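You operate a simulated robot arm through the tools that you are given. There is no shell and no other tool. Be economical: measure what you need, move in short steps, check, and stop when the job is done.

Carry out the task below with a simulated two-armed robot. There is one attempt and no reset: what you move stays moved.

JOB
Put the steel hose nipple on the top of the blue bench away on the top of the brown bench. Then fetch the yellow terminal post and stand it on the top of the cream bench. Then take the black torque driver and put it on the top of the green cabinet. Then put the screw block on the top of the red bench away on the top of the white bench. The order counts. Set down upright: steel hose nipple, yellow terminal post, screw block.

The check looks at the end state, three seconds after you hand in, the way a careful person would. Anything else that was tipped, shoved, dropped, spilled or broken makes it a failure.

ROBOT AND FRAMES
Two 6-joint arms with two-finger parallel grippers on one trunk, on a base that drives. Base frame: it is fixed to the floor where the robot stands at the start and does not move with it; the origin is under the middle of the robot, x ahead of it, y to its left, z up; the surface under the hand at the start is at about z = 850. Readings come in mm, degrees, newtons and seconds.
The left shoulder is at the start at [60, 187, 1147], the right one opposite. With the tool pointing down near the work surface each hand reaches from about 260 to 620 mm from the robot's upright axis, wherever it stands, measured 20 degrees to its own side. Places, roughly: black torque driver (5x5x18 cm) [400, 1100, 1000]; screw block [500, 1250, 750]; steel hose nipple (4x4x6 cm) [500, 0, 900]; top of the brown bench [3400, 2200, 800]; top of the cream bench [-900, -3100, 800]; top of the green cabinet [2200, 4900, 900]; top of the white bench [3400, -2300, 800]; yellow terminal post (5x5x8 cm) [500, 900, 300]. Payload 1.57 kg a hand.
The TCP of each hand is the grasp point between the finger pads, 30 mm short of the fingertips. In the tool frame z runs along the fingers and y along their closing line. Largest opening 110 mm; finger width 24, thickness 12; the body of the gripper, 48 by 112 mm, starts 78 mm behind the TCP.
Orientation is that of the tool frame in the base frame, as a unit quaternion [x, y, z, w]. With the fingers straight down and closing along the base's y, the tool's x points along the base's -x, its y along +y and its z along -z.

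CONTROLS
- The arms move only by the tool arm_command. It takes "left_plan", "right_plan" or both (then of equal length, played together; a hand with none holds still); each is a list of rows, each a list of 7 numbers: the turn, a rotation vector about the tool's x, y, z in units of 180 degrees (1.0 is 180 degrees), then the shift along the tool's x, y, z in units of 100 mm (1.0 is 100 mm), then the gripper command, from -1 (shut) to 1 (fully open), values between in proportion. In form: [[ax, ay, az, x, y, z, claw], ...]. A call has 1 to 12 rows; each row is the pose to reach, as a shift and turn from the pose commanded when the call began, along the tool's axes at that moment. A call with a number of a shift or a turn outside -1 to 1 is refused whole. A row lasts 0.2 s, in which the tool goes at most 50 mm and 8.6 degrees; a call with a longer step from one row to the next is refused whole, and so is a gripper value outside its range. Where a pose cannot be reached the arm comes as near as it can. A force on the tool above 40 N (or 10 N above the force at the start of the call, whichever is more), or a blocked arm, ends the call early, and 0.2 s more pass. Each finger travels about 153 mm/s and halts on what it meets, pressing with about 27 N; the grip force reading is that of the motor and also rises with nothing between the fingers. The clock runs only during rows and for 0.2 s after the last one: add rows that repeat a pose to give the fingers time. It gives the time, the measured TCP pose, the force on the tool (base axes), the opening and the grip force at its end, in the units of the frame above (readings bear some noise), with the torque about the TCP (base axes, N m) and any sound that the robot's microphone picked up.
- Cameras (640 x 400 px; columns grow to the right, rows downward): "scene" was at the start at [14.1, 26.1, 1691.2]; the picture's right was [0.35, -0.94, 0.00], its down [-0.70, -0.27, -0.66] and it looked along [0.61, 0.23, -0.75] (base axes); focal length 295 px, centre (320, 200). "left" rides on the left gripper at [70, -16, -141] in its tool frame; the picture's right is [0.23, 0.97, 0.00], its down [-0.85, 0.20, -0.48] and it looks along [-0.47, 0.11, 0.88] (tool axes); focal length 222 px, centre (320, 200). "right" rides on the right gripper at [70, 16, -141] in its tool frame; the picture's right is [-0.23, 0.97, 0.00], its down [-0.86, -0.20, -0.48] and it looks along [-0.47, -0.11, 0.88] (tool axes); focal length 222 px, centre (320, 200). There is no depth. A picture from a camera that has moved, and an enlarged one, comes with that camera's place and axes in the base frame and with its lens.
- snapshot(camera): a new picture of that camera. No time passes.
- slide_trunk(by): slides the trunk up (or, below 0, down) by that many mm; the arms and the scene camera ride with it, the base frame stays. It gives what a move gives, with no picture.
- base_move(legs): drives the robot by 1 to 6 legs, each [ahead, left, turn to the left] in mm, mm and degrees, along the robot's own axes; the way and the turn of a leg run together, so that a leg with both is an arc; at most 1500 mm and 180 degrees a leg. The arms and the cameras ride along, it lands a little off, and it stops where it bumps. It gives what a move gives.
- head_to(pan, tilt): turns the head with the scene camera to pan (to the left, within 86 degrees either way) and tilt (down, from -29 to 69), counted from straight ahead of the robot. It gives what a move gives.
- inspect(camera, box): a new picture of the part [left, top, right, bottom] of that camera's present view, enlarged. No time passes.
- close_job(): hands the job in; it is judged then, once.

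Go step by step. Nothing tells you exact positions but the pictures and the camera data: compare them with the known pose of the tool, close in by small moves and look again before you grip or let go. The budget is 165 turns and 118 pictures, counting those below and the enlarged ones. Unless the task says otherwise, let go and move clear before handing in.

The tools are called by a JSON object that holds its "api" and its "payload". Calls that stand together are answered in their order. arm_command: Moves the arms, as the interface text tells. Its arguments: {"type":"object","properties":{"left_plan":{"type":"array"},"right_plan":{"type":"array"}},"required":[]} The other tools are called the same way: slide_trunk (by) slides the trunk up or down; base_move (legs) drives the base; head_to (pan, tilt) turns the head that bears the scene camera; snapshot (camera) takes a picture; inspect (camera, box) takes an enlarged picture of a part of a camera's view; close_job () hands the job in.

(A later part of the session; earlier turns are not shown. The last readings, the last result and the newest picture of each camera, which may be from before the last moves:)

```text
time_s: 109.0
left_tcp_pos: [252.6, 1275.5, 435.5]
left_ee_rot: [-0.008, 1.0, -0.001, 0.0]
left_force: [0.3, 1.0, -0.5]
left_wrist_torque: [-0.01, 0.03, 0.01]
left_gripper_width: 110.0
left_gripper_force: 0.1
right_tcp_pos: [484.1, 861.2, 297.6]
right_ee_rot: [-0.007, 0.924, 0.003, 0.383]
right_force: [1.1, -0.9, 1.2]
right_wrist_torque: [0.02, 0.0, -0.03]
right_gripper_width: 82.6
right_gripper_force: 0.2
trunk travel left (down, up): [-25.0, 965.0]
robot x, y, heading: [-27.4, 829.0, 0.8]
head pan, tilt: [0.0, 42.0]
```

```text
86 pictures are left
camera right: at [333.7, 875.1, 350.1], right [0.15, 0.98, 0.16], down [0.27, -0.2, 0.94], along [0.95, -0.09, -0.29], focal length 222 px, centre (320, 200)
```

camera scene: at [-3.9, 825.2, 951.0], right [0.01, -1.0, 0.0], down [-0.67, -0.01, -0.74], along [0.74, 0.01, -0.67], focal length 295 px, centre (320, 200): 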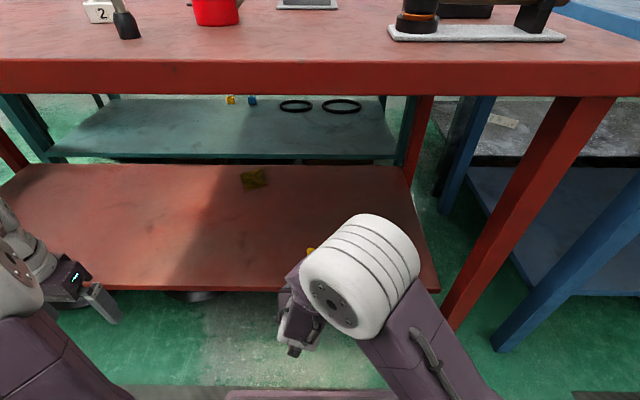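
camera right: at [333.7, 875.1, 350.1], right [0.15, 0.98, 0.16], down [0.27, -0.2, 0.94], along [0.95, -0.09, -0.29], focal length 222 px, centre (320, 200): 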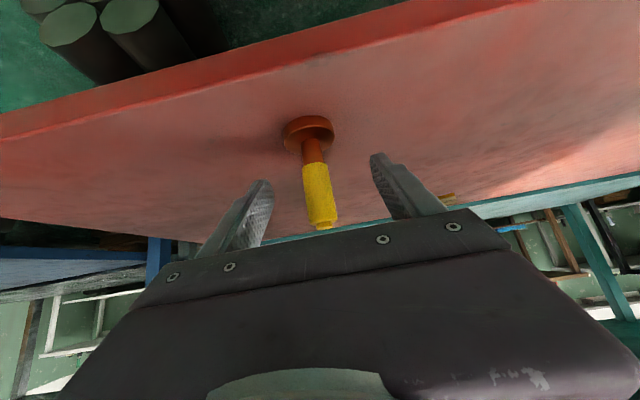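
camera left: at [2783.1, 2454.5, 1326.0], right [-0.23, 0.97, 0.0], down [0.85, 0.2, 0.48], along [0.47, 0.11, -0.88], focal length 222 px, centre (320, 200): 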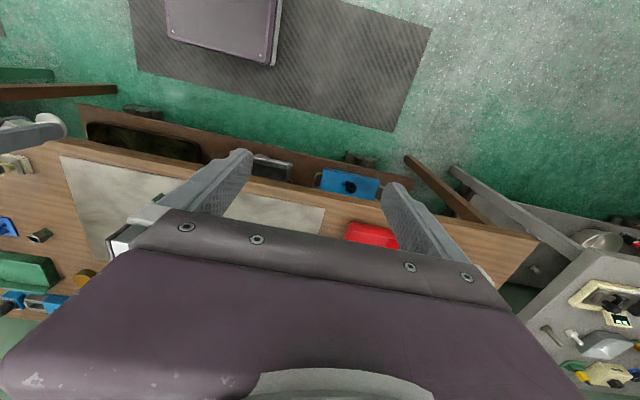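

The shaft is centred between the pads within a few millimetres. I close on it.

{"api": "arm_command", "payload": {"right_plan": [[0, 0, 0, -0.02, 0, 0.02, 0.0], [0, 0, 0, -0.02, 0, 0.02, -0.5], [0, 0, 0, -0.02, 0, 0.02, -1], [0, 0, 0, -0.02, 0, 0.02, -1], [0, 0, 0, -0.02, 0, 0.02, -1], [0, 0, 0, -0.02, 0, 0.02, -1]]}}

{"api": "snapshot", "payload": {"camera": "right"}}

```text
time_s: 110.4
left_tcp_pos: [253.2, 1274.9, 435.6]
left_ee_rot: [-0.007, 1.0, 0.0, 0.0]
left_force: [0.2, -0.1, 0.0]
left_wrist_torque: [0.0, 0.02, -0.02]
left_gripper_width: 110.1
left_gripper_force: 0.0
right_tcp_pos: [486.3, 862.9, 298.7]
right_ee_rot: [-0.007, 0.924, 0.003, 0.383]
right_force: [0.3, 0.6, 0.7]
right_wrist_torque: [0.03, 0.08, 0.01]
right_gripper_width: 20.0
right_gripper_force: 26.9
trunk travel left (down, up): [-25.0, 965.0]
robot x, y, heading: [-25.9, 824.9, 0.8]
head pan, tilt: [0.0, 42.0]
```

```text
85 pictures are left
camera right: at [337.0, 876.0, 350.4], right [0.15, 0.98, 0.16], down [0.27, -0.2, 0.94], along [0.95, -0.09, -0.29], focal length 222 px, centre (320, 200)
```

right: 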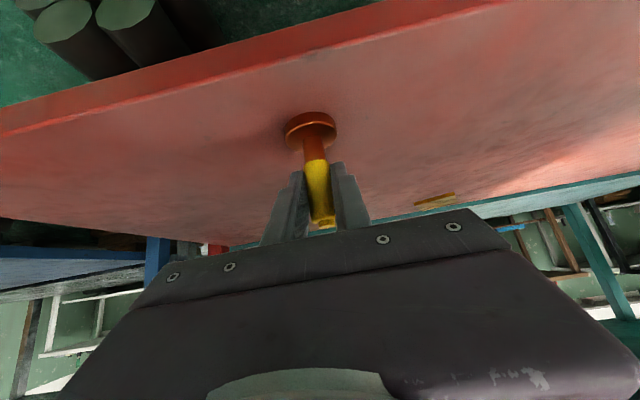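

The post is gripped (20 mm, 27 N) with its base about 55 mm under the TCP. I lift 40 mm and back out.

{"api": "arm_command", "payload": {"right_plan": [[0, 0, 0, -0.1, 0, -0.1, -1], [0, 0, 0, -0.2, 0, -0.2, -1], [0, 0, 0, -0.28, 0, -0.28, -1], [0, 0, 0, -0.28, 0, -0.28, -1]]}}

{"api": "base_move", "payload": {"legs": [[-450, 0, 0]]}}

{"api": "snapshot", "payload": {"camera": "right"}}

```text
time_s: 111.4
left_tcp_pos: [253.1, 1274.5, 435.6]
left_ee_rot: [-0.008, 1.0, 0.0, 0.0]
left_force: [-0.2, 0.2, 0.4]
left_wrist_torque: [0.0, -0.04, -0.01]
left_gripper_width: 110.1
left_gripper_force: 0.0
right_tcp_pos: [487.4, 862.2, 339.4]
right_ee_rot: [-0.007, 0.924, 0.003, 0.383]
right_force: [0.0, -0.2, -0.2]
right_wrist_torque: [-0.04, -0.02, 0.0]
right_gripper_width: 19.3
right_gripper_force: 27.3
trunk travel left (down, up): [-25.0, 965.0]
robot x, y, heading: [-28.1, 827.6, 0.9]
head pan, tilt: [0.0, 42.0]
```

```text
time_s: 114.1
left_tcp_pos: [-192.7, 1268.2, 434.8]
left_ee_rot: [-0.005, 1.0, 0.0, 0.0]
left_force: [0.5, 0.7, -0.4]
left_wrist_torque: [0.04, 0.02, 0.01]
left_gripper_width: 109.8
left_gripper_force: 0.0
right_tcp_pos: [40.2, 854.4, 338.4]
right_ee_rot: [-0.005, 0.924, 0.002, 0.383]
right_force: [-1.4, -2.4, -2.4]
right_wrist_torque: [-0.92, 0.01, -0.51]
right_gripper_width: 8.8
right_gripper_force: 26.6
trunk travel left (down, up): [-25.0, 965.0]
robot x, y, heading: [-475.6, 821.4, 0.6]
head pan, tilt: [0.0, 42.0]
```

```text
84 pictures are left
camera right: at [-108.9, 869.4, 389.9], right [0.15, 0.98, 0.16], down [0.27, -0.2, 0.94], along [0.95, -0.1, -0.29], focal length 222 px, centre (320, 200)
```

right: 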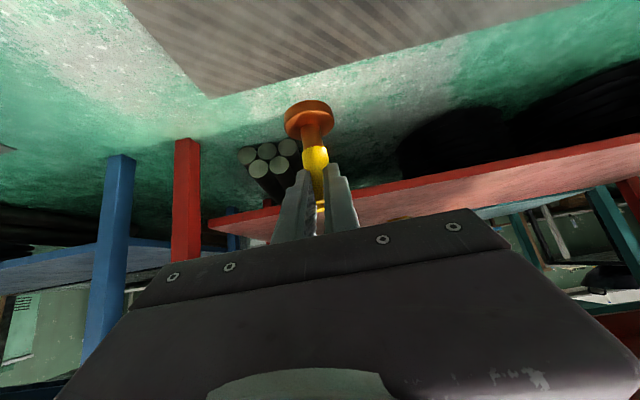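

The opening fell to 8.8 mm and a torque appeared: the post has slipped in the pads. I look closely before anything else.

{"api": "inspect", "payload": {"camera": "right", "box": [240, 80, 400, 250]}}

```text
2.35 times, centred on (320, 165) of right
camera zoom: at [-108.9, 869.4, 389.9], right [0.15, 0.98, 0.16], down [0.27, -0.2, 0.94], along [0.95, -0.1, -0.29], focal length 523 px, centre (320, 282)
```

zoom: 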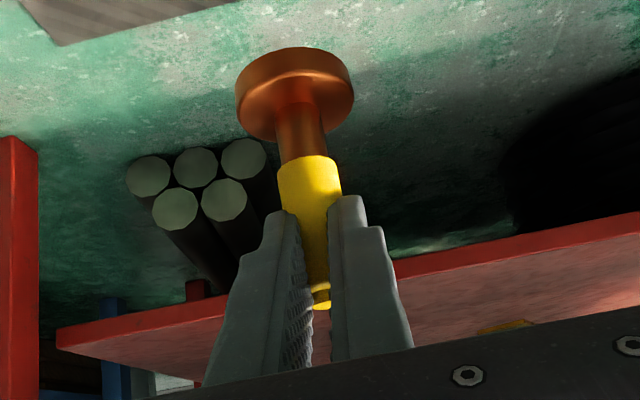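

The post has slid down about 16 mm in the pads and hangs by its top. I lower it gently and vertically toward the floor mat to re-grip it rather than risk a drop.

{"api": "arm_command", "payload": {"right_plan": [[0, 0, 0, 0.04, 0, 0.04, -1], [0, 0, 0, 0.11, 0, 0.11, -1], [0, 0, 0, 0.19, 0, 0.19, -1], [0, 0, 0, 0.27, 0, 0.27, -1], [0, 0, 0, 0.35, 0, 0.35, -1], [0, 0, 0, 0.43, 0, 0.43, -1], [0, 0, 0, 0.51, 0, 0.51, -1], [0, 0, 0, 0.59, 0, 0.59, -1], [0, 0, 0, 0.67, 0, 0.67, -1], [0, 0, 0, 0.74, 0, 0.74, -1], [0, 0, 0, 0.79, 0, 0.79, -1], [0, 0, 0, 0.81, 0, 0.81, -1]]}}

{"api": "inspect", "payload": {"camera": "right", "box": [240, 80, 400, 250]}}

```text
time_s: 116.7
left_tcp_pos: [-191.0, 1268.3, 435.9]
left_ee_rot: [-0.006, 1.0, 0.0, 0.001]
left_force: [-0.5, -0.1, 0.5]
left_wrist_torque: [0.0, -0.01, 0.03]
left_gripper_width: 109.9
left_gripper_force: 0.0
right_tcp_pos: [40.5, 854.8, 224.3]
right_ee_rot: [-0.006, 0.924, 0.003, 0.383]
right_force: [0.1, -0.7, -1.2]
right_wrist_torque: [0.02, -0.02, -0.01]
right_gripper_width: 19.3
right_gripper_force: 26.9
trunk travel left (down, up): [-25.0, 965.0]
robot x, y, heading: [-471.3, 820.9, 0.4]
head pan, tilt: [0.0, 42.0]
```

```text
2.35 times, centred on (320, 165) of right
camera zoom: at [-108.8, 869.5, 275.5], right [0.15, 0.98, 0.16], down [0.27, -0.2, 0.94], along [0.95, -0.1, -0.29], focal length 523 px, centre (320, 282)
```

zoom: 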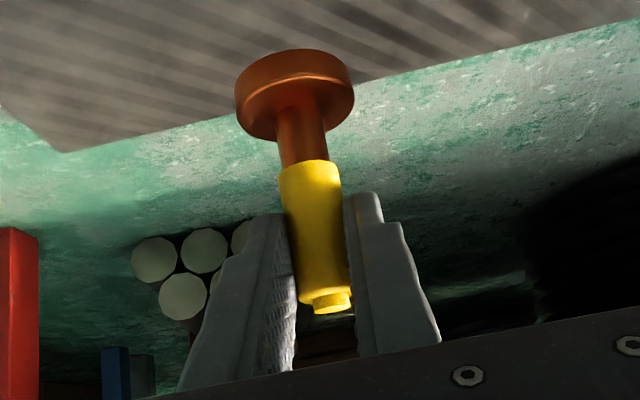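

The opening is back to 19.3 mm and the post hangs upright, about 12 mm lower in the pads than at first. I'll set it on the floor mat and re-grip it with the tool vertical for a better hold.

{"api": "arm_command", "payload": {"right_plan": [[0, 0, 0, 0.04, 0, 0.04, -1], [0, 0, 0, 0.11, 0, 0.11, -1], [0, 0, 0, 0.19, 0, 0.19, -1], [0, 0, 0, 0.27, 0, 0.27, -1], [0, 0, 0, 0.35, 0, 0.35, -1], [0, 0, 0, 0.43, 0, 0.43, -1], [0, 0, 0, 0.51, 0, 0.51, -1], [0, 0, 0, 0.59, 0, 0.59, -1], [0, 0, 0, 0.67, 0, 0.67, -1], [0, 0, 0, 0.74, 0, 0.74, -1], [0, 0, 0, 0.79, 0, 0.79, -1], [0, 0, 0, 0.81, 0, 0.81, -1]]}}

{"api": "snapshot", "payload": {"camera": "right"}}

```text
time_s: 119.3
left_tcp_pos: [-192.0, 1268.2, 434.5]
left_ee_rot: [-0.005, 1.0, 0.0, 0.0]
left_force: [0.2, -0.7, 0.2]
left_wrist_torque: [-0.01, 0.01, 0.02]
left_gripper_width: 110.1
left_gripper_force: 0.0
right_tcp_pos: [40.9, 854.9, 110.5]
right_ee_rot: [-0.005, 0.924, 0.002, 0.383]
right_force: [-0.8, 0.2, -0.4]
right_wrist_torque: [0.02, -0.01, 0.01]
right_gripper_width: 19.3
right_gripper_force: 26.8
trunk travel left (down, up): [-25.0, 965.0]
robot x, y, heading: [-475.0, 821.0, 0.4]
head pan, tilt: [0.0, 42.0]
```

```text
81 pictures are left
camera right: at [-108.7, 868.8, 160.7], right [0.15, 0.98, 0.16], down [0.27, -0.2, 0.94], along [0.95, -0.1, -0.29], focal length 222 px, centre (320, 200)
```

right: 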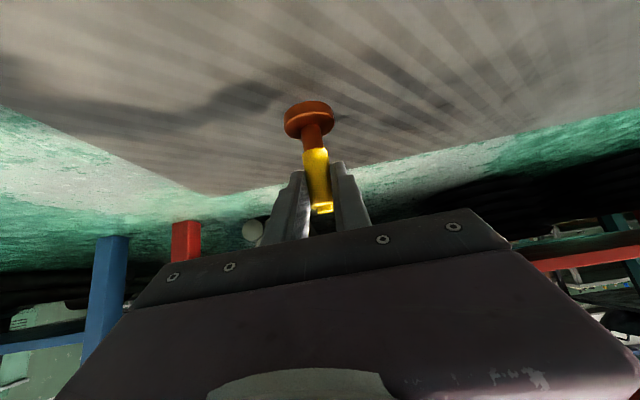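

Still held steadily; the floor mat is close. I creep down in small steps until contact.

{"api": "arm_command", "payload": {"right_plan": [[0, 0, 0, 0.03, 0, 0.03, -1], [0, 0, 0, 0.07, 0, 0.07, -1], [0, 0, 0, 0.11, 0, 0.11, -1], [0, 0, 0, 0.15, 0, 0.15, -1], [0, 0, 0, 0.18, 0, 0.18, -1], [0, 0, 0, 0.21, 0, 0.21, -1], [0, 0, 0, 0.23, 0, 0.23, -1], [0, 0, 0, 0.25, 0, 0.25, -1]]}}

{"api": "inspect", "payload": {"camera": "right", "box": [240, 80, 400, 250]}}

```text
time_s: 121.1
left_tcp_pos: [-192.1, 1267.1, 436.0]
left_ee_rot: [-0.005, 1.0, 0.0, 0.0]
left_force: [-0.3, 0.4, 0.4]
left_wrist_torque: [0.02, 0.0, 0.02]
left_gripper_width: 109.9
left_gripper_force: 0.0
right_tcp_pos: [40.1, 854.5, 73.4]
right_ee_rot: [-0.005, 0.924, 0.002, 0.382]
right_force: [0.5, -1.0, -1.0]
right_wrist_torque: [0.02, 0.02, -0.03]
right_gripper_width: 19.2
right_gripper_force: 27.3
trunk travel left (down, up): [-25.0, 965.0]
robot x, y, heading: [-476.6, 820.4, 0.9]
head pan, tilt: [0.0, 42.0]
```

```text
2.35 times, centred on (320, 165) of right
camera zoom: at [-108.6, 869.0, 125.5], right [0.15, 0.98, 0.16], down [0.27, -0.2, 0.94], along [0.95, -0.1, -0.29], focal length 523 px, centre (320, 282)
```

zoom: 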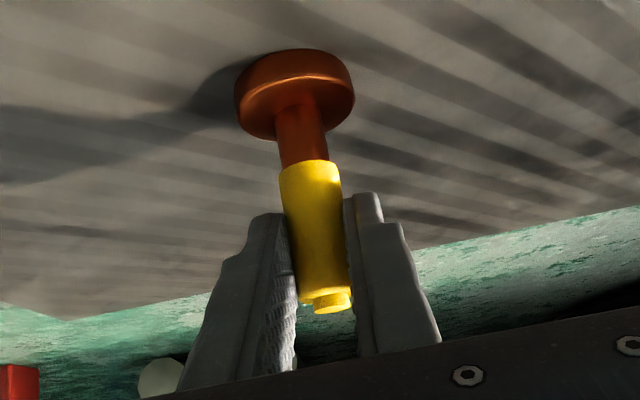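

{"api": "arm_command", "payload": {"right_plan": [[0, 0, 0, 0.015, 0, 0.015, -1], [0, 0, 0, 0.03, 0, 0.03, -1], [0, 0, 0, 0.045, 0, 0.045, -1], [0, 0, 0, 0.06, 0, 0.06, -1]]}}

```text
time_s: 122.1
left_tcp_pos: [-193.0, 1268.0, 436.0]
left_ee_rot: [-0.007, 1.0, 0.0, 0.001]
left_force: [0.0, 0.9, 0.2]
left_wrist_torque: [0.0, -0.03, 0.0]
left_gripper_width: 110.1
left_gripper_force: 0.0
right_tcp_pos: [41.7, 854.5, 68.9]
right_ee_rot: [-0.006, 0.923, 0.003, 0.385]
right_force: [-0.4, 1.6, 19.6]
right_wrist_torque: [0.05, -0.61, 0.1]
right_gripper_width: 19.4
right_gripper_force: 26.8
trunk travel left (down, up): [-25.0, 965.0]
robot x, y, heading: [-474.0, 820.0, 0.6]
head pan, tilt: [0.0, 42.0]
```

The post touches the floor (19.6 N). I ease up 2 mm, open and draw the hand back along the tool axis.

{"api": "arm_command", "payload": {"right_plan": [[0, 0, 0, -0.015, 0, -0.015, -1], [0, 0, 0, -0.015, 0, -0.015, -0.5], [0, 0, 0, -0.015, 0, -0.015, 0.0], [0, 0, 0, -0.015, 0, -0.015, 0.5], [0, 0, 0, -0.015, 0, -0.015, 0.5], [0, 0, 0, -0.015, 0, -0.3, 0.5], [0, 0, 0, -0.015, 0, -0.7, 0.5], [0, 0, 0, -0.015, 0, -1.0, 0.5]]}}

{"api": "snapshot", "payload": {"camera": "right"}}

```text
time_s: 123.9
left_tcp_pos: [-191.3, 1267.0, 434.1]
left_ee_rot: [-0.005, 1.0, 0.0, -0.001]
left_force: [0.2, 0.5, 1.0]
left_wrist_torque: [-0.01, 0.01, -0.03]
left_gripper_width: 109.8
left_gripper_force: 0.0
right_tcp_pos: [-11.3, 877.4, 146.1]
right_ee_rot: [-0.005, 0.925, -0.006, 0.379]
right_force: [-0.3, 0.3, -0.3]
right_wrist_torque: [-0.02, 0.0, 0.0]
right_gripper_width: 82.2
right_gripper_force: 0.0
right hand out of reach, approached as far as the arm can: row 6, 7, 8
trunk travel left (down, up): [-25.0, 965.0]
robot x, y, heading: [-475.6, 822.2, 0.6]
head pan, tilt: [0.0, 42.0]
```

```text
79 pictures are left
camera right: at [-160.7, 894.7, 197.6], right [0.16, 0.98, 0.14], down [0.27, -0.18, 0.94], along [0.95, -0.11, -0.3], focal length 222 px, centre (320, 200)
```

right: 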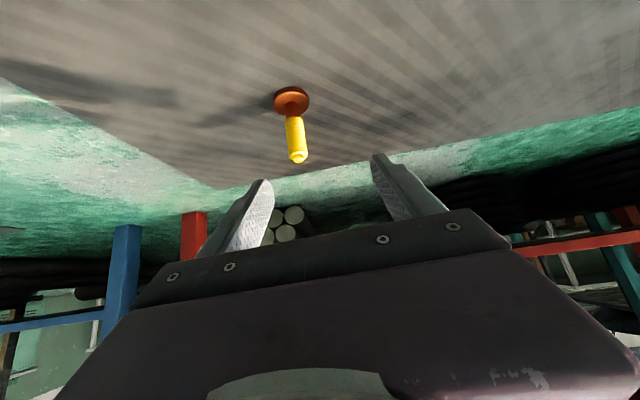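

The post stands on the floor at about [46, 854]. I raise the hand, turn the tool vertical and centre it in y.

{"api": "arm_command", "payload": {"right_plan": [[0, 0, 0, -0.14, 0, -0.14, 0.5], [0, 0, 0, -0.35, -0.05, -0.35, 0.5], [0, 0.042, 0, -0.5, -0.1, -0.5, 0.5], [0, 0.084, 0, -0.5, -0.15, -0.5, 0.5], [0, 0.126, 0, -0.5, -0.2, -0.5, 0.5], [0, 0.168, 0, -0.5, -0.23, -0.5, 0.5], [0, 0.21, 0, -0.5, -0.23, -0.5, 0.5], [0, 0.25, 0, -0.5, -0.23, -0.5, 0.5], [0, 0.25, 0, -0.5, -0.23, -0.5, 0.5]]}}

{"api": "snapshot", "payload": {"camera": "right"}}

```text
time_s: 125.9
left_tcp_pos: [-191.6, 1268.0, 436.0]
left_ee_rot: [-0.005, 1.0, 0.0, 0.0]
left_force: [-0.1, -0.1, 0.4]
left_wrist_torque: [-0.01, -0.02, 0.01]
left_gripper_width: 110.3
left_gripper_force: 0.0
right_tcp_pos: [-10.5, 852.4, 215.6]
right_ee_rot: [-0.005, 1.0, 0.001, -0.001]
right_force: [0.1, 0.1, -0.1]
right_wrist_torque: [0.02, 0.02, 0.01]
right_gripper_width: 82.4
right_gripper_force: 0.1
right hand out of reach, approached as far as the arm can: row 6
trunk travel left (down, up): [-25.0, 965.0]
robot x, y, heading: [-474.3, 821.6, 0.9]
head pan, tilt: [0.0, 42.0]
```

```text
78 pictures are left
camera right: at [-80.1, 869.2, 358.1], right [0.22, 0.98, 0.0], down [0.86, -0.19, 0.48], along [0.47, -0.1, -0.88], focal length 222 px, centre (320, 200)
```

right: 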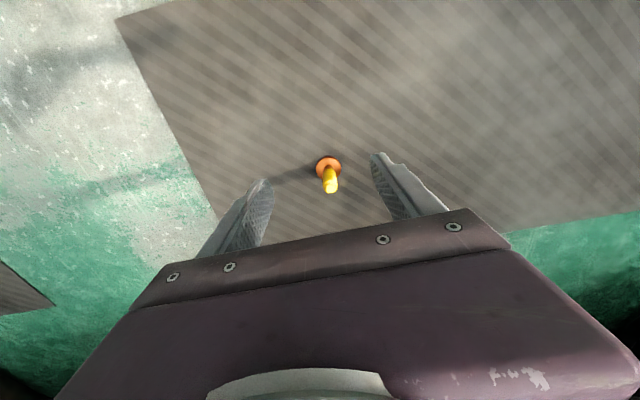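

The post is at about [50, 856]. I move over it with the tool vertical.

{"api": "arm_command", "payload": {"right_plan": [[0, 0, 0, -0.3, 0.02, 0.15, 0.5], [0, 0, 0, -0.6, 0.035, 0.3, 0.5], [0, 0, 0, -0.6, 0.035, 0.6, 0.5], [0, 0, 0, -0.6, 0.035, 0.88, 0.5], [0, 0, 0, -0.6, 0.035, 0.88, 0.5]]}}

{"api": "snapshot", "payload": {"camera": "right"}}

```text
time_s: 127.1
left_tcp_pos: [-191.6, 1267.3, 435.3]
left_ee_rot: [-0.004, 1.0, 0.0, 0.0]
left_force: [-0.5, -0.3, 0.2]
left_wrist_torque: [-0.02, 0.03, 0.01]
left_gripper_width: 109.9
left_gripper_force: 0.0
right_tcp_pos: [50.9, 857.0, 124.6]
right_ee_rot: [-0.005, 1.0, 0.0, 0.001]
right_force: [0.2, 1.3, -0.5]
right_wrist_torque: [-0.02, 0.01, -0.01]
right_gripper_width: 82.3
right_gripper_force: 0.1
trunk travel left (down, up): [-25.0, 965.0]
robot x, y, heading: [-471.5, 823.9, 0.5]
head pan, tilt: [0.0, 42.0]
```

```text
77 pictures are left
camera right: at [-19.0, 873.3, 267.1], right [0.22, 0.98, 0.0], down [0.86, -0.19, 0.48], along [0.47, -0.1, -0.88], focal length 222 px, centre (320, 200)
```

right: 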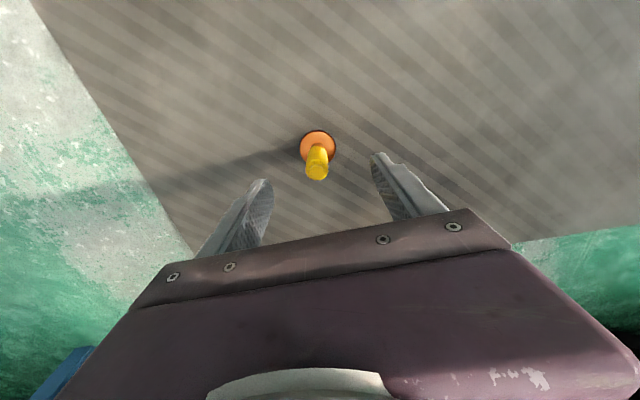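

Centred. I go down to TCP z ≈ 50 and close on the shaft.

{"api": "arm_command", "payload": {"right_plan": [[0, 0, 0, -0.01, -0.02, 0.3, 0.5], [0, 0, 0, -0.01, -0.02, 0.6, 0.5], [0, 0, 0, -0.01, -0.02, 0.75, 0.5], [0, 0, 0, -0.01, -0.02, 0.75, 0.0], [0, 0, 0, -0.01, -0.02, 0.75, -0.5], [0, 0, 0, -0.01, -0.02, 0.75, -1], [0, 0, 0, -0.01, -0.02, 0.75, -1], [0, 0, 0, -0.01, -0.02, 0.75, -1]]}}

{"api": "inspect", "payload": {"camera": "right", "box": [240, 80, 400, 250]}}

```text
time_s: 128.9
left_tcp_pos: [-192.0, 1267.8, 434.3]
left_ee_rot: [-0.005, 1.0, -0.001, 0.0]
left_force: [0.2, -0.1, -0.2]
left_wrist_torque: [0.02, 0.0, -0.01]
left_gripper_width: 110.0
left_gripper_force: 0.1
right_tcp_pos: [41.1, 851.6, 55.9]
right_ee_rot: [-0.006, 1.0, 0.0, 0.001]
right_force: [1.3, -0.8, 1.1]
right_wrist_torque: [-0.03, 0.01, 0.0]
right_gripper_width: 19.6
right_gripper_force: 26.9
right hand out of reach, approached as far as the arm can: row 2, 3, 4, 5, 6, 7, 8
trunk travel left (down, up): [-25.0, 965.0]
robot x, y, heading: [-477.2, 817.7, 0.6]
head pan, tilt: [0.0, 42.0]
```

```text
2.35 times, centred on (320, 165) of right
camera zoom: at [-28.5, 865.9, 198.6], right [0.22, 0.98, 0.0], down [0.86, -0.19, 0.48], along [0.47, -0.1, -0.88], focal length 523 px, centre (320, 282)
```

zoom: 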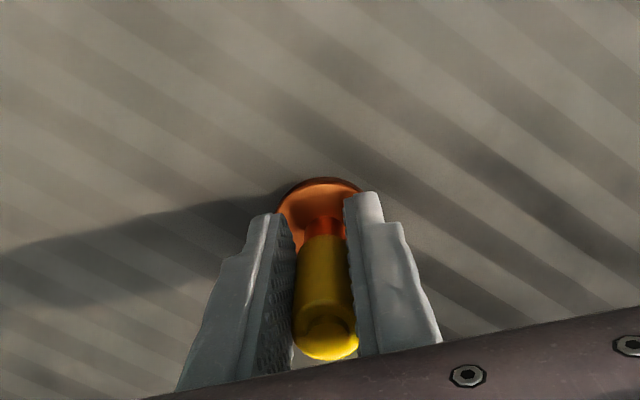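

The arm's reach ended 10 mm short in x, so the pads hold only at their edge. I open, rise, and drive the base 90 mm closer.

{"api": "arm_command", "payload": {"right_plan": [[0, 0, 0, 0, 0, 0, -0.4], [0, 0, 0, 0, 0, 0, 0.2], [0, 0, 0, 0, 0, 0, 0.5], [0, 0, 0, 0, 0, -0.2, 0.5], [0, 0, 0, 0, 0, -0.5, 0.5], [0, 0, 0, 0, 0, -0.85, 0.5], [0, 0, 0, 0, 0, -0.85, 0.5]]}}

{"api": "base_move", "payload": {"legs": [[90, 0, 0]]}}

{"api": "snapshot", "payload": {"camera": "right"}}

```text
time_s: 130.5
left_tcp_pos: [-191.8, 1267.7, 435.2]
left_ee_rot: [-0.005, 1.0, 0.0, 0.001]
left_force: [-1.3, -0.3, -0.1]
left_wrist_torque: [0.0, 0.0, -0.01]
left_gripper_width: 110.3
left_gripper_force: 0.0
right_tcp_pos: [60.2, 858.7, 136.6]
right_ee_rot: [-0.006, 1.0, -0.001, -0.001]
right_force: [0.0, -0.1, 0.7]
right_wrist_torque: [-0.02, 0.0, -0.03]
right_gripper_width: 82.6
right_gripper_force: 0.0
right hand out of reach, approached as far as the arm can: row 4, 5, 6, 7
trunk travel left (down, up): [-25.0, 965.0]
robot x, y, heading: [-474.4, 821.1, 0.5]
head pan, tilt: [0.0, 42.0]
```

```text
time_s: 131.6
left_tcp_pos: [-104.0, 1269.2, 434.9]
left_ee_rot: [-0.006, 1.0, 0.001, 0.0]
left_force: [0.4, -0.8, -0.1]
left_wrist_torque: [-0.01, 0.02, 0.01]
left_gripper_width: 109.8
left_gripper_force: 0.0
right_tcp_pos: [150.1, 859.3, 135.9]
right_ee_rot: [-0.005, 1.0, -0.001, -0.001]
right_force: [-0.3, -0.3, 0.2]
right_wrist_torque: [0.03, 0.0, 0.02]
right_gripper_width: 82.5
right_gripper_force: 0.0
trunk travel left (down, up): [-25.0, 965.0]
robot x, y, heading: [-385.7, 820.7, 0.6]
head pan, tilt: [0.0, 42.0]
```

```text
75 pictures are left
camera right: at [80.3, 876.0, 278.0], right [0.22, 0.98, 0.0], down [0.86, -0.19, 0.48], along [0.47, -0.1, -0.88], focal length 222 px, centre (320, 200)
```

right: 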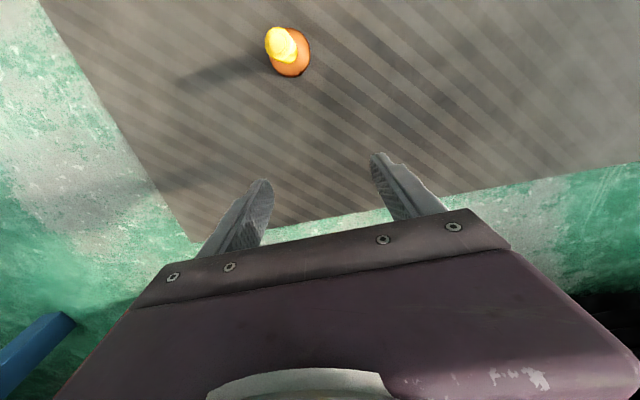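

The post is still upright at [52, 853]. I bring the hand back over it and descend.

{"api": "arm_command", "payload": {"right_plan": [[0, 0, 0, 0.33, -0.02, 0, 0.5], [0, 0, 0, 0.66, -0.04, 0, 0.5], [0, 0, 0, 0.98, -0.05, 0, 0.5], [0, 0, 0, 0.98, -0.05, 0, 0.5], [0, 0, 0, 0.98, -0.05, 0.3, 0.5], [0, 0, 0, 0.98, -0.05, 0.6, 0.5], [0, 0, 0, 0.98, -0.05, 0.85, 0.5], [0, 0, 0, 0.98, -0.05, 0.85, 0.5]]}}

{"api": "snapshot", "payload": {"camera": "right"}}

```text
time_s: 133.4
left_tcp_pos: [-102.2, 1268.6, 435.0]
left_ee_rot: [-0.006, 1.0, 0.001, 0.0]
left_force: [-0.3, 0.0, 0.4]
left_wrist_torque: [0.0, 0.0, 0.01]
left_gripper_width: 110.0
left_gripper_force: 0.0
right_tcp_pos: [50.9, 853.4, 48.8]
right_ee_rot: [-0.006, 1.0, -0.001, -0.001]
right_force: [-0.2, -0.2, -0.2]
right_wrist_torque: [0.0, 0.0, -0.02]
right_gripper_width: 82.6
right_gripper_force: 0.0
right hand out of reach, approached as far as the arm can: row 1, 2, 3, 4, 5
trunk travel left (down, up): [-25.0, 965.0]
robot x, y, heading: [-387.7, 822.3, 0.6]
head pan, tilt: [0.0, 42.0]
```

```text
74 pictures are left
camera right: at [-17.7, 869.2, 190.5], right [0.22, 0.98, 0.0], down [0.86, -0.19, 0.48], along [0.47, -0.1, -0.88], focal length 222 px, centre (320, 200)
```

right: 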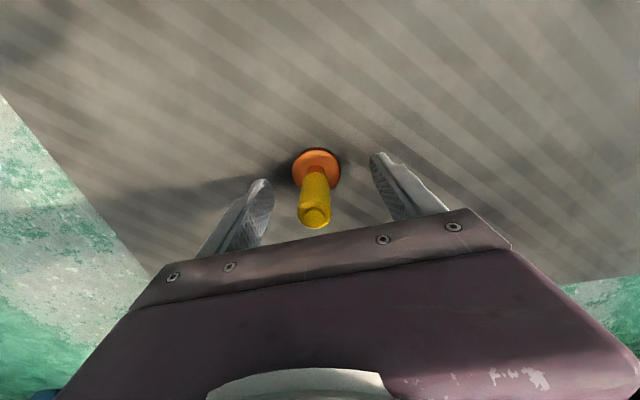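

The post stands centred between the pads. I close and lift 30 mm.

{"api": "arm_command", "payload": {"right_plan": [[0, 0, 0, 0, -0.01, 0, 0.0], [0, 0, 0, 0, -0.01, 0, -0.5], [0, 0, 0, 0, -0.01, 0, -1], [0, 0, 0, 0, -0.01, 0, -1], [0, 0, 0, 0, -0.01, 0, -1], [0, 0, 0, 0, -0.01, -0.1, -1], [0, 0, 0, 0, -0.01, -0.3, -1], [0, 0, 0, 0, -0.01, -0.3, -1]]}}

{"api": "slide_trunk", "payload": {"by": 375}}

{"api": "inspect", "payload": {"camera": "right", "box": [240, 80, 400, 250]}}

```text
time_s: 135.2
left_tcp_pos: [-103.7, 1269.7, 434.2]
left_ee_rot: [-0.006, 1.0, 0.001, 0.0]
left_force: [0.0, 0.6, 0.8]
left_wrist_torque: [0.03, 0.0, -0.02]
left_gripper_width: 110.0
left_gripper_force: 0.2
right_tcp_pos: [51.3, 850.9, 79.4]
right_ee_rot: [-0.006, 1.0, -0.001, -0.002]
right_force: [0.8, 0.8, -0.9]
right_wrist_torque: [0.01, -0.04, -0.01]
right_gripper_width: 19.6
right_gripper_force: 26.6
trunk travel left (down, up): [-25.0, 965.0]
robot x, y, heading: [-383.8, 819.9, 0.8]
head pan, tilt: [0.0, 42.0]
```

```text
time_s: 138.8
left_tcp_pos: [-104.0, 1269.0, 809.8]
left_ee_rot: [-0.007, 1.0, 0.001, -0.001]
left_force: [0.1, 0.0, 0.4]
left_wrist_torque: [0.01, -0.01, 0.01]
left_gripper_width: 110.0
left_gripper_force: 0.0
right_tcp_pos: [53.1, 852.1, 454.4]
right_ee_rot: [-0.006, 1.0, -0.002, -0.001]
right_force: [0.1, 0.2, -1.3]
right_wrist_torque: [0.0, -0.01, 0.01]
right_gripper_width: 19.3
right_gripper_force: 26.0
trunk travel left (down, up): [-400.0, 590.0]
robot x, y, heading: [-388.5, 822.6, 0.8]
head pan, tilt: [0.0, 42.0]
```

```text
2.35 times, centred on (320, 165) of right
camera zoom: at [-17.5, 868.0, 597.2], right [0.22, 0.98, 0.0], down [0.86, -0.19, 0.48], along [0.47, -0.1, -0.88], focal length 523 px, centre (320, 282)
```

zoom: 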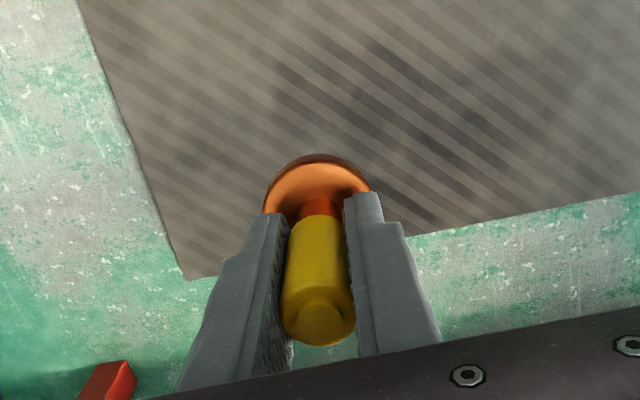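

The grip now is full-length on the shaft, with the base 49 mm under the TCP. I raise the trunk and hand to travel height, then turn toward the cream bench.

{"api": "slide_trunk", "payload": {"by": 390}}

{"api": "arm_command", "payload": {"right_plan": [[0, 0, 0, 0, 0, -0.2, -1], [0, 0, 0, 0, 0, -0.5, -1], [0, 0, 0, 0, 0, -0.8, -1], [0, 0, 0, 0, 0, -1, -1], [0, 0, 0, 0, 0, -1, -1]]}}

{"api": "base_move", "payload": {"legs": [[0, 0, -45], [0, 0, -45], [700, 0, 0]]}}

{"api": "head_to", "payload": {"pan": 0, "tilt": 25}}

{"api": "snapshot", "payload": {"camera": "scene"}}

{"api": "inspect", "payload": {"camera": "right", "box": [240, 80, 400, 250]}}

```text
time_s: 142.5
left_tcp_pos: [-102.3, 1269.3, 1199.7]
left_ee_rot: [-0.005, 1.0, 0.0, 0.0]
left_force: [-0.9, -0.2, 0.7]
left_wrist_torque: [-0.02, -0.01, -0.01]
left_gripper_width: 110.2
left_gripper_force: 0.1
right_tcp_pos: [52.2, 853.3, 843.6]
right_ee_rot: [-0.007, 1.0, -0.002, -0.001]
right_force: [0.5, 0.1, -0.9]
right_wrist_torque: [0.0, 0.0, -0.01]
right_gripper_width: 19.3
right_gripper_force: 26.7
trunk travel left (down, up): [-790.0, 200.0]
robot x, y, heading: [-388.1, 818.7, 0.4]
head pan, tilt: [0.0, 42.0]
```

```text
time_s: 143.7
left_tcp_pos: [-102.6, 1269.8, 1199.7]
left_ee_rot: [-0.007, 1.0, 0.0, 0.0]
left_force: [0.1, 0.4, 0.2]
left_wrist_torque: [0.0, -0.01, 0.01]
left_gripper_width: 110.3
left_gripper_force: 0.0
right_tcp_pos: [52.2, 852.8, 943.9]
right_ee_rot: [-0.007, 1.0, 0.0, -0.002]
right_force: [-0.4, -0.1, -1.5]
right_wrist_torque: [-0.01, 0.03, -0.01]
right_gripper_width: 19.7
right_gripper_force: 26.7
trunk travel left (down, up): [-790.0, 200.0]
robot x, y, heading: [-388.3, 817.5, 0.5]
head pan, tilt: [0.0, 42.0]
```

```text
time_s: 151.8
left_tcp_pos: [63.5, -164.5, 1200.5]
left_ee_rot: [0.702, 0.712, 0.001, -0.001]
left_force: [0.0, 0.4, 0.3]
left_wrist_torque: [-0.01, 0.0, -0.05]
left_gripper_width: 109.9
left_gripper_force: 0.0
right_tcp_pos: [-352.1, -318.7, 944.3]
right_ee_rot: [0.703, 0.712, 0.0, -0.001]
right_force: [-0.5, -0.3, -0.5]
right_wrist_torque: [0.03, 0.0, 0.02]
right_gripper_width: 19.5
right_gripper_force: 26.9
trunk travel left (down, up): [-790.0, 200.0]
robot x, y, heading: [-381.7, 117.8, -89.1]
head pan, tilt: [0.0, 42.0]
```

```text
time_s: 152.6
left_tcp_pos: [64.0, -165.9, 1199.4]
left_ee_rot: [0.703, 0.711, -0.001, 0.0]
left_force: [0.9, -0.1, 0.3]
left_wrist_torque: [-0.01, -0.01, 0.01]
left_gripper_width: 110.0
left_gripper_force: 0.0
right_tcp_pos: [-352.0, -321.3, 944.7]
right_ee_rot: [0.702, 0.712, 0.0, -0.002]
right_force: [-0.8, -0.7, -0.3]
right_wrist_torque: [0.0, -0.04, -0.04]
right_gripper_width: 19.7
right_gripper_force: 26.8
trunk travel left (down, up): [-790.0, 200.0]
robot x, y, heading: [-381.1, 117.9, -89.3]
head pan, tilt: [0.0, 25.0]
```

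```text
72 pictures are left
camera scene: at [-382.0, 82.7, 1742.2], right [-1.0, -0.01, 0.0], down [0.0, 0.42, -0.91], along [0.01, -0.91, -0.42], focal length 295 px, centre (320, 200)
```

scene: 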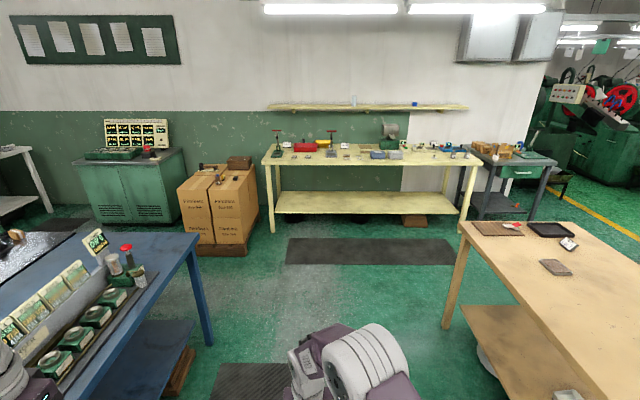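

```text
2.35 times, centred on (320, 165) of right
camera zoom: at [-336.8, -250.9, 1086.7], right [0.98, -0.22, 0.0], down [-0.19, -0.86, 0.48], along [-0.1, -0.46, -0.88], focal length 523 px, centre (320, 282)
```

zoom: 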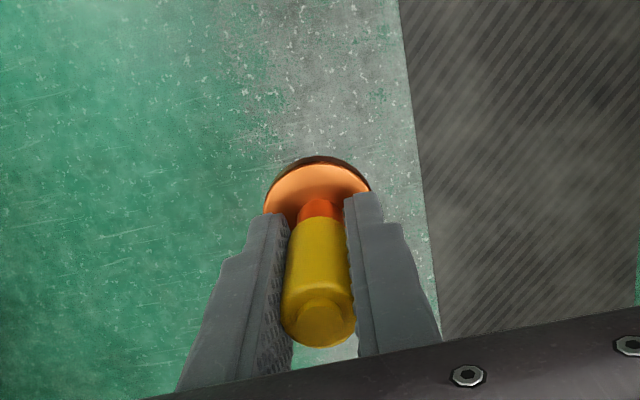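

The grip held over the drive. The cream bench's front edge is at y ≈ -2690; I drive toward it, staying clear of the tan bench at x < -1230 and the boxes.

{"api": "base_move", "payload": {"legs": [[0, 0, -0.8], [1450, -200, 0], [700, 0, 0]]}}

{"api": "head_to", "payload": {"pan": 0, "tilt": 48}}

{"api": "snapshot", "payload": {"camera": "scene"}}

{"api": "snapshot", "payload": {"camera": "right"}}

```text
time_s: 163.6
left_tcp_pos: [-141.7, -2314.3, 1200.0]
left_ee_rot: [0.709, 0.706, 0.0, -0.001]
left_force: [-0.5, -0.1, 0.2]
left_wrist_torque: [0.01, -0.02, -0.01]
left_gripper_width: 109.9
left_gripper_force: 0.1
right_tcp_pos: [-560.3, -2465.3, 944.7]
right_ee_rot: [0.708, 0.706, 0.0, -0.001]
right_force: [0.1, 0.2, -0.9]
right_wrist_torque: [0.03, -0.02, -0.04]
right_gripper_width: 19.4
right_gripper_force: 26.7
trunk travel left (down, up): [-790.0, 200.0]
robot x, y, heading: [-585.5, -2025.8, -90.2]
head pan, tilt: [0.0, 25.0]
```

```text
time_s: 164.4
left_tcp_pos: [-141.6, -2316.0, 1200.2]
left_ee_rot: [0.708, 0.706, 0.0, 0.0]
left_force: [0.3, -0.7, -0.4]
left_wrist_torque: [0.0, 0.01, 0.03]
left_gripper_width: 109.9
left_gripper_force: 0.2
right_tcp_pos: [-560.2, -2465.1, 944.1]
right_ee_rot: [0.709, 0.705, 0.0, -0.001]
right_force: [0.2, -1.1, -0.3]
right_wrist_torque: [-0.03, 0.0, 0.02]
right_gripper_width: 19.5
right_gripper_force: 26.7
trunk travel left (down, up): [-790.0, 200.0]
robot x, y, heading: [-581.7, -2025.2, -90.1]
head pan, tilt: [0.0, 48.0]
```

```text
70 pictures are left
camera scene: at [-583.8, -2048.3, 1707.5], right [-1.0, 0.0, 0.0], down [0.0, 0.74, -0.67], along [0.0, -0.67, -0.74], focal length 295 px, centre (320, 200)
```

scene: 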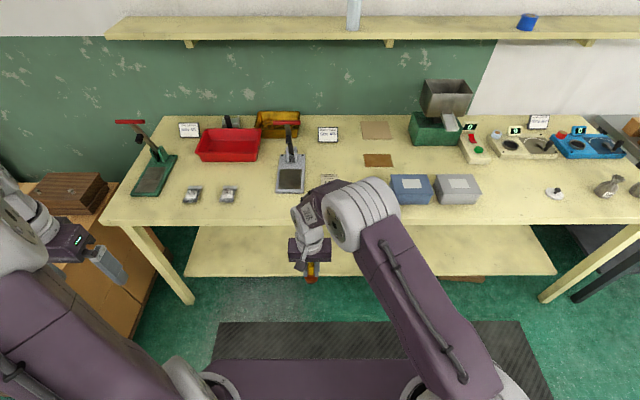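

```text
69 pictures are left
camera right: at [-543.8, -2396.0, 1086.8], right [0.97, -0.23, 0.0], down [-0.2, -0.86, 0.48], along [-0.11, -0.46, -0.88], focal length 222 px, centre (320, 200)
```

right: 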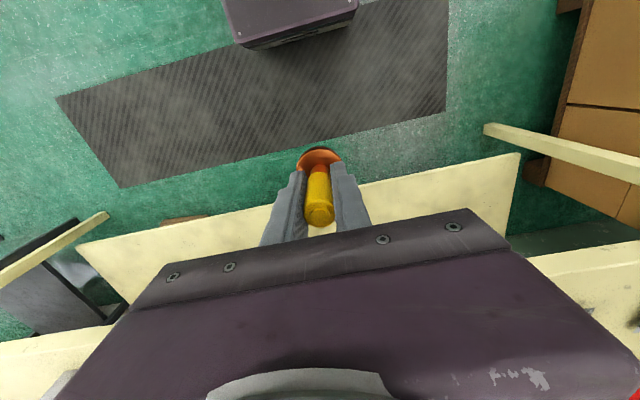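

There's a roughly 300 mm wide free stretch at the front, between the grey gauge and the blue box, around [-700, -2805]. I shift over and closer.

{"api": "base_move", "payload": {"legs": [[0, -140, 0], [220, 0, 0]]}}

{"api": "snapshot", "payload": {"camera": "right"}}

```text
time_s: 167.0
left_tcp_pos: [-283.7, -2530.9, 1200.0]
left_ee_rot: [0.709, 0.706, -0.001, 0.0]
left_force: [0.1, 0.0, 0.2]
left_wrist_torque: [-0.04, -0.02, 0.03]
left_gripper_width: 110.0
left_gripper_force: 0.0
right_tcp_pos: [-703.4, -2680.0, 944.5]
right_ee_rot: [0.709, 0.705, 0.0, -0.001]
right_force: [0.5, 0.2, -1.2]
right_wrist_torque: [-0.04, -0.02, -0.02]
right_gripper_width: 19.5
right_gripper_force: 27.0
trunk travel left (down, up): [-790.0, 200.0]
robot x, y, heading: [-725.4, -2244.4, -90.2]
head pan, tilt: [0.0, 48.0]
```

```text
68 pictures are left
camera right: at [-686.3, -2609.9, 1087.5], right [0.97, -0.23, 0.0], down [-0.2, -0.86, 0.48], along [-0.11, -0.46, -0.88], focal length 222 px, centre (320, 200)
```

right: 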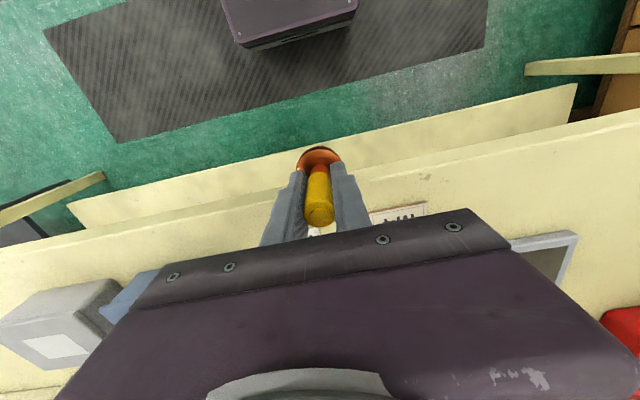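

A flat label lies near the spot and something white shows beyond the fingers; I enlarge to tell what is there.

{"api": "inspect", "payload": {"camera": "right", "box": [240, 140, 440, 260]}}

{"api": "inspect", "payload": {"camera": "scene", "box": [180, 120, 460, 300]}}

```text
3.20 times, centred on (340, 200) of right
camera zoom: at [-686.3, -2609.9, 1087.5], right [0.97, -0.23, 0.0], down [-0.2, -0.86, 0.48], along [-0.11, -0.46, -0.88], focal length 711 px, centre (256, 200)
```

zoom: 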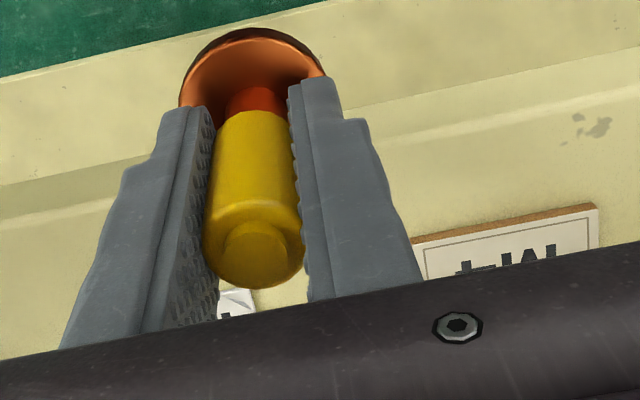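

```text
2.22 times, centred on (320, 210) of scene
camera zoom: at [-726.4, -2261.2, 1707.5], right [-1.0, 0.0, 0.0], down [0.0, 0.74, -0.67], along [0.0, -0.67, -0.74], focal length 655 px, centre (320, 178)
```

zoom: 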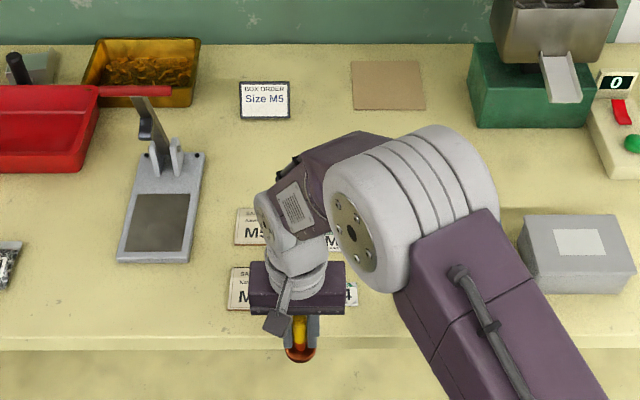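

Four sorting cards lie there, so I avoid that spot. The stretch right of the grey box, around [-1346, -2800], is free by about 125 mm on each side; I move over there.

{"api": "base_move", "payload": {"legs": [[-100, 0, 0], [0, -643, 0], [100, 0, 0]]}}

{"api": "snapshot", "payload": {"camera": "right"}}

{"api": "snapshot", "payload": {"camera": "scene"}}

```text
time_s: 172.1
left_tcp_pos: [-927.6, -2527.3, 1201.2]
left_ee_rot: [0.706, 0.708, 0.0, 0.001]
left_force: [0.2, 0.2, 1.0]
left_wrist_torque: [-0.01, -0.03, 0.0]
left_gripper_width: 110.2
left_gripper_force: 0.0
right_tcp_pos: [-1346.0, -2679.4, 945.8]
right_ee_rot: [0.706, 0.709, 0.0, -0.001]
right_force: [0.1, 0.1, -0.6]
right_wrist_torque: [-0.04, 0.01, -0.03]
right_gripper_width: 19.7
right_gripper_force: 26.6
trunk travel left (down, up): [-790.0, 200.0]
robot x, y, heading: [-1372.4, -2242.8, -89.9]
head pan, tilt: [0.0, 48.0]
```

```text
65 pictures are left
camera right: at [-1329.6, -2609.4, 1087.5], right [0.97, -0.22, 0.0], down [-0.2, -0.86, 0.48], along [-0.11, -0.47, -0.88], focal length 222 px, centre (320, 200)
```

right: 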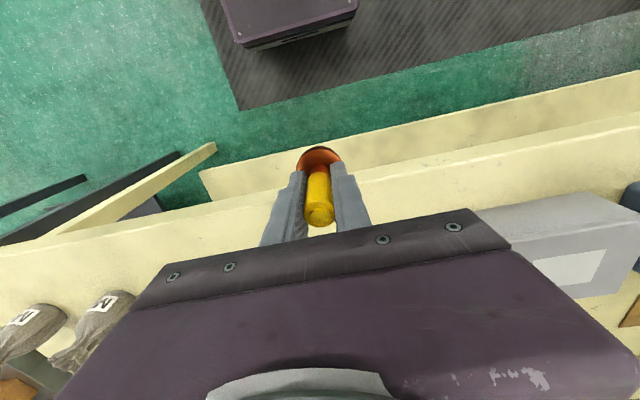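

```text
64 pictures are left
camera scene: at [-1372.3, -2261.1, 1707.5], right [-1.0, 0.0, 0.0], down [0.0, 0.74, -0.67], along [0.0, -0.67, -0.74], focal length 295 px, centre (320, 200)
```

scene: 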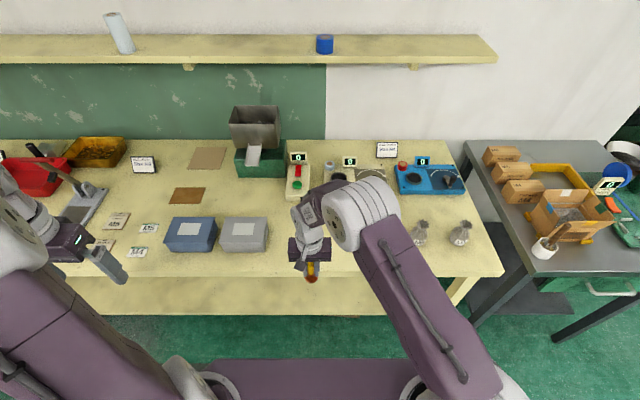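

Spot [-1346, -2780] looks clear on all sides (sensor disc is 170 mm off). I move the hand forward and down to just above the top.

{"api": "arm_command", "payload": {"right_plan": [[0, 0, 0, -0.3, 0, 0, -1], [0, 0, 0, -0.6, 0, 0, -1], [0, 0, 0, -0.9, 0, 0, -1], [0, 0, 0, -1.0, 0, 0.1, -1], [0, 0, 0, -1.0, 0, 0.25, -1], [0, 0, 0, -1.0, 0, 0.38, -1], [0, 0, 0, -1.0, 0, 0.38, -1]]}}

{"api": "snapshot", "payload": {"camera": "right"}}

```text
time_s: 173.7
left_tcp_pos: [-927.3, -2529.1, 1199.9]
left_ee_rot: [0.706, 0.708, 0.0, 0.0]
left_force: [-0.4, 1.1, -0.3]
left_wrist_torque: [0.0, -0.02, 0.04]
left_gripper_width: 110.0
left_gripper_force: 0.1
right_tcp_pos: [-1346.4, -2780.6, 906.2]
right_ee_rot: [0.706, 0.708, 0.001, -0.002]
right_force: [-0.2, 0.7, -0.3]
right_wrist_torque: [0.0, -0.01, 0.0]
right_gripper_width: 19.4
right_gripper_force: 27.3
trunk travel left (down, up): [-790.0, 200.0]
robot x, y, heading: [-1373.7, -2245.6, -89.8]
head pan, tilt: [0.0, 48.0]
```

```text
63 pictures are left
camera right: at [-1329.7, -2710.7, 1048.0], right [0.97, -0.22, 0.0], down [-0.2, -0.86, 0.48], along [-0.11, -0.46, -0.88], focal length 222 px, centre (320, 200)
```

right: 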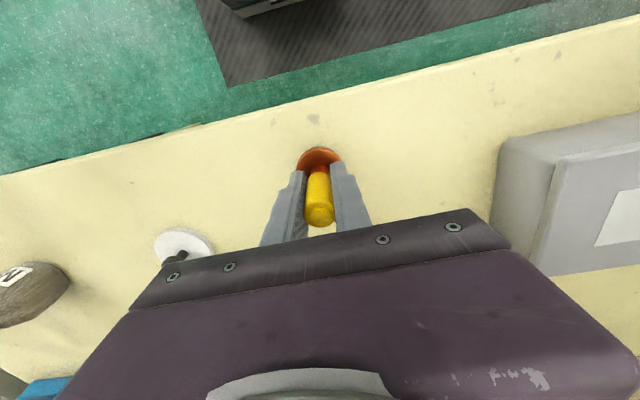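

All clear around. I creep down to contact.

{"api": "arm_command", "payload": {"right_plan": [[0, 0, 0, 0, 0, 0.02, -1], [0, 0, 0, 0, 0, 0.04, -1], [0, 0, 0, 0, 0, 0.055, -1], [0, 0, 0, 0, 0, 0.065, -1]]}}

```text
time_s: 174.7
left_tcp_pos: [-927.6, -2528.5, 1199.1]
left_ee_rot: [0.706, 0.708, 0.0, 0.0]
left_force: [0.0, -0.2, -0.4]
left_wrist_torque: [0.0, -0.03, 0.01]
left_gripper_width: 109.9
left_gripper_force: 0.0
right_tcp_pos: [-1344.8, -2781.2, 899.1]
right_ee_rot: [0.706, 0.708, 0.0, -0.002]
right_force: [0.1, -0.1, -1.1]
right_wrist_torque: [0.01, 0.0, -0.01]
right_gripper_width: 19.8
right_gripper_force: 27.0
trunk travel left (down, up): [-790.0, 200.0]
robot x, y, heading: [-1368.0, -2242.3, -89.7]
head pan, tilt: [0.0, 48.0]
```

{"api": "arm_command", "payload": {"right_plan": [[0, 0, 0, 0, 0, 0.01, -1], [0, 0, 0, 0, 0, 0.02, -1], [0, 0, 0, 0, 0, 0.03, -1]]}}

```text
time_s: 175.5
left_tcp_pos: [-927.3, -2527.9, 1200.6]
left_ee_rot: [0.705, 0.709, 0.0, 0.0]
left_force: [-1.1, -0.5, -0.4]
left_wrist_torque: [-0.02, -0.03, -0.01]
left_gripper_width: 109.9
left_gripper_force: 0.0
right_tcp_pos: [-1345.6, -2778.9, 899.0]
right_ee_rot: [0.706, 0.708, -0.001, 0.0]
right_force: [-1.6, -1.1, 18.4]
right_wrist_torque: [0.23, 0.2, 0.05]
right_gripper_width: 19.4
right_gripper_force: 27.0
trunk travel left (down, up): [-790.0, 200.0]
robot x, y, heading: [-1372.7, -2240.1, -89.5]
head pan, tilt: [0.0, 48.0]
```

Contact at 18 N, so the post is on the cream top. I ease up 1 mm, open and rise.

{"api": "arm_command", "payload": {"right_plan": [[0, 0, 0, 0, 0, -0.01, -1], [0, 0, 0, 0, 0, -0.01, -0.4], [0, 0, 0, 0, 0, -0.01, 0.1], [0, 0, 0, 0, 0, -0.01, 0.1], [0, 0, 0, 0, 0, -0.3, 0.1], [0, 0, 0, 0, 0, -0.7, 0.1], [0, 0, 0, 0, 0, -1.0, 0.1]]}}

{"api": "snapshot", "payload": {"camera": "right"}}

```text
time_s: 177.1
left_tcp_pos: [-928.8, -2528.5, 1199.6]
left_ee_rot: [0.706, 0.708, 0.0, -0.001]
left_force: [-0.5, -0.5, -0.8]
left_wrist_torque: [0.0, 0.02, -0.04]
left_gripper_width: 109.9
left_gripper_force: 0.1
right_tcp_pos: [-1344.2, -2778.3, 997.8]
right_ee_rot: [0.706, 0.708, 0.001, -0.002]
right_force: [-0.8, 0.3, 0.2]
right_wrist_torque: [-0.01, 0.0, 0.03]
right_gripper_width: 60.5
right_gripper_force: 0.1
trunk travel left (down, up): [-790.0, 200.0]
robot x, y, heading: [-1373.7, -2244.7, -90.0]
head pan, tilt: [0.0, 48.0]
```

```text
62 pictures are left
camera right: at [-1327.8, -2710.1, 1139.7], right [0.97, -0.22, 0.0], down [-0.19, -0.86, 0.48], along [-0.11, -0.46, -0.88], focal length 222 px, centre (320, 200)
```

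right: 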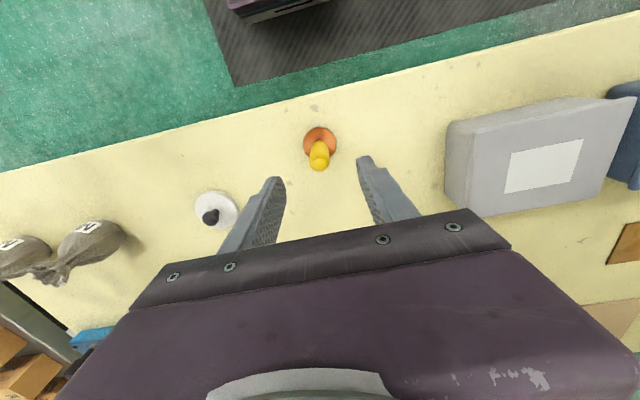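

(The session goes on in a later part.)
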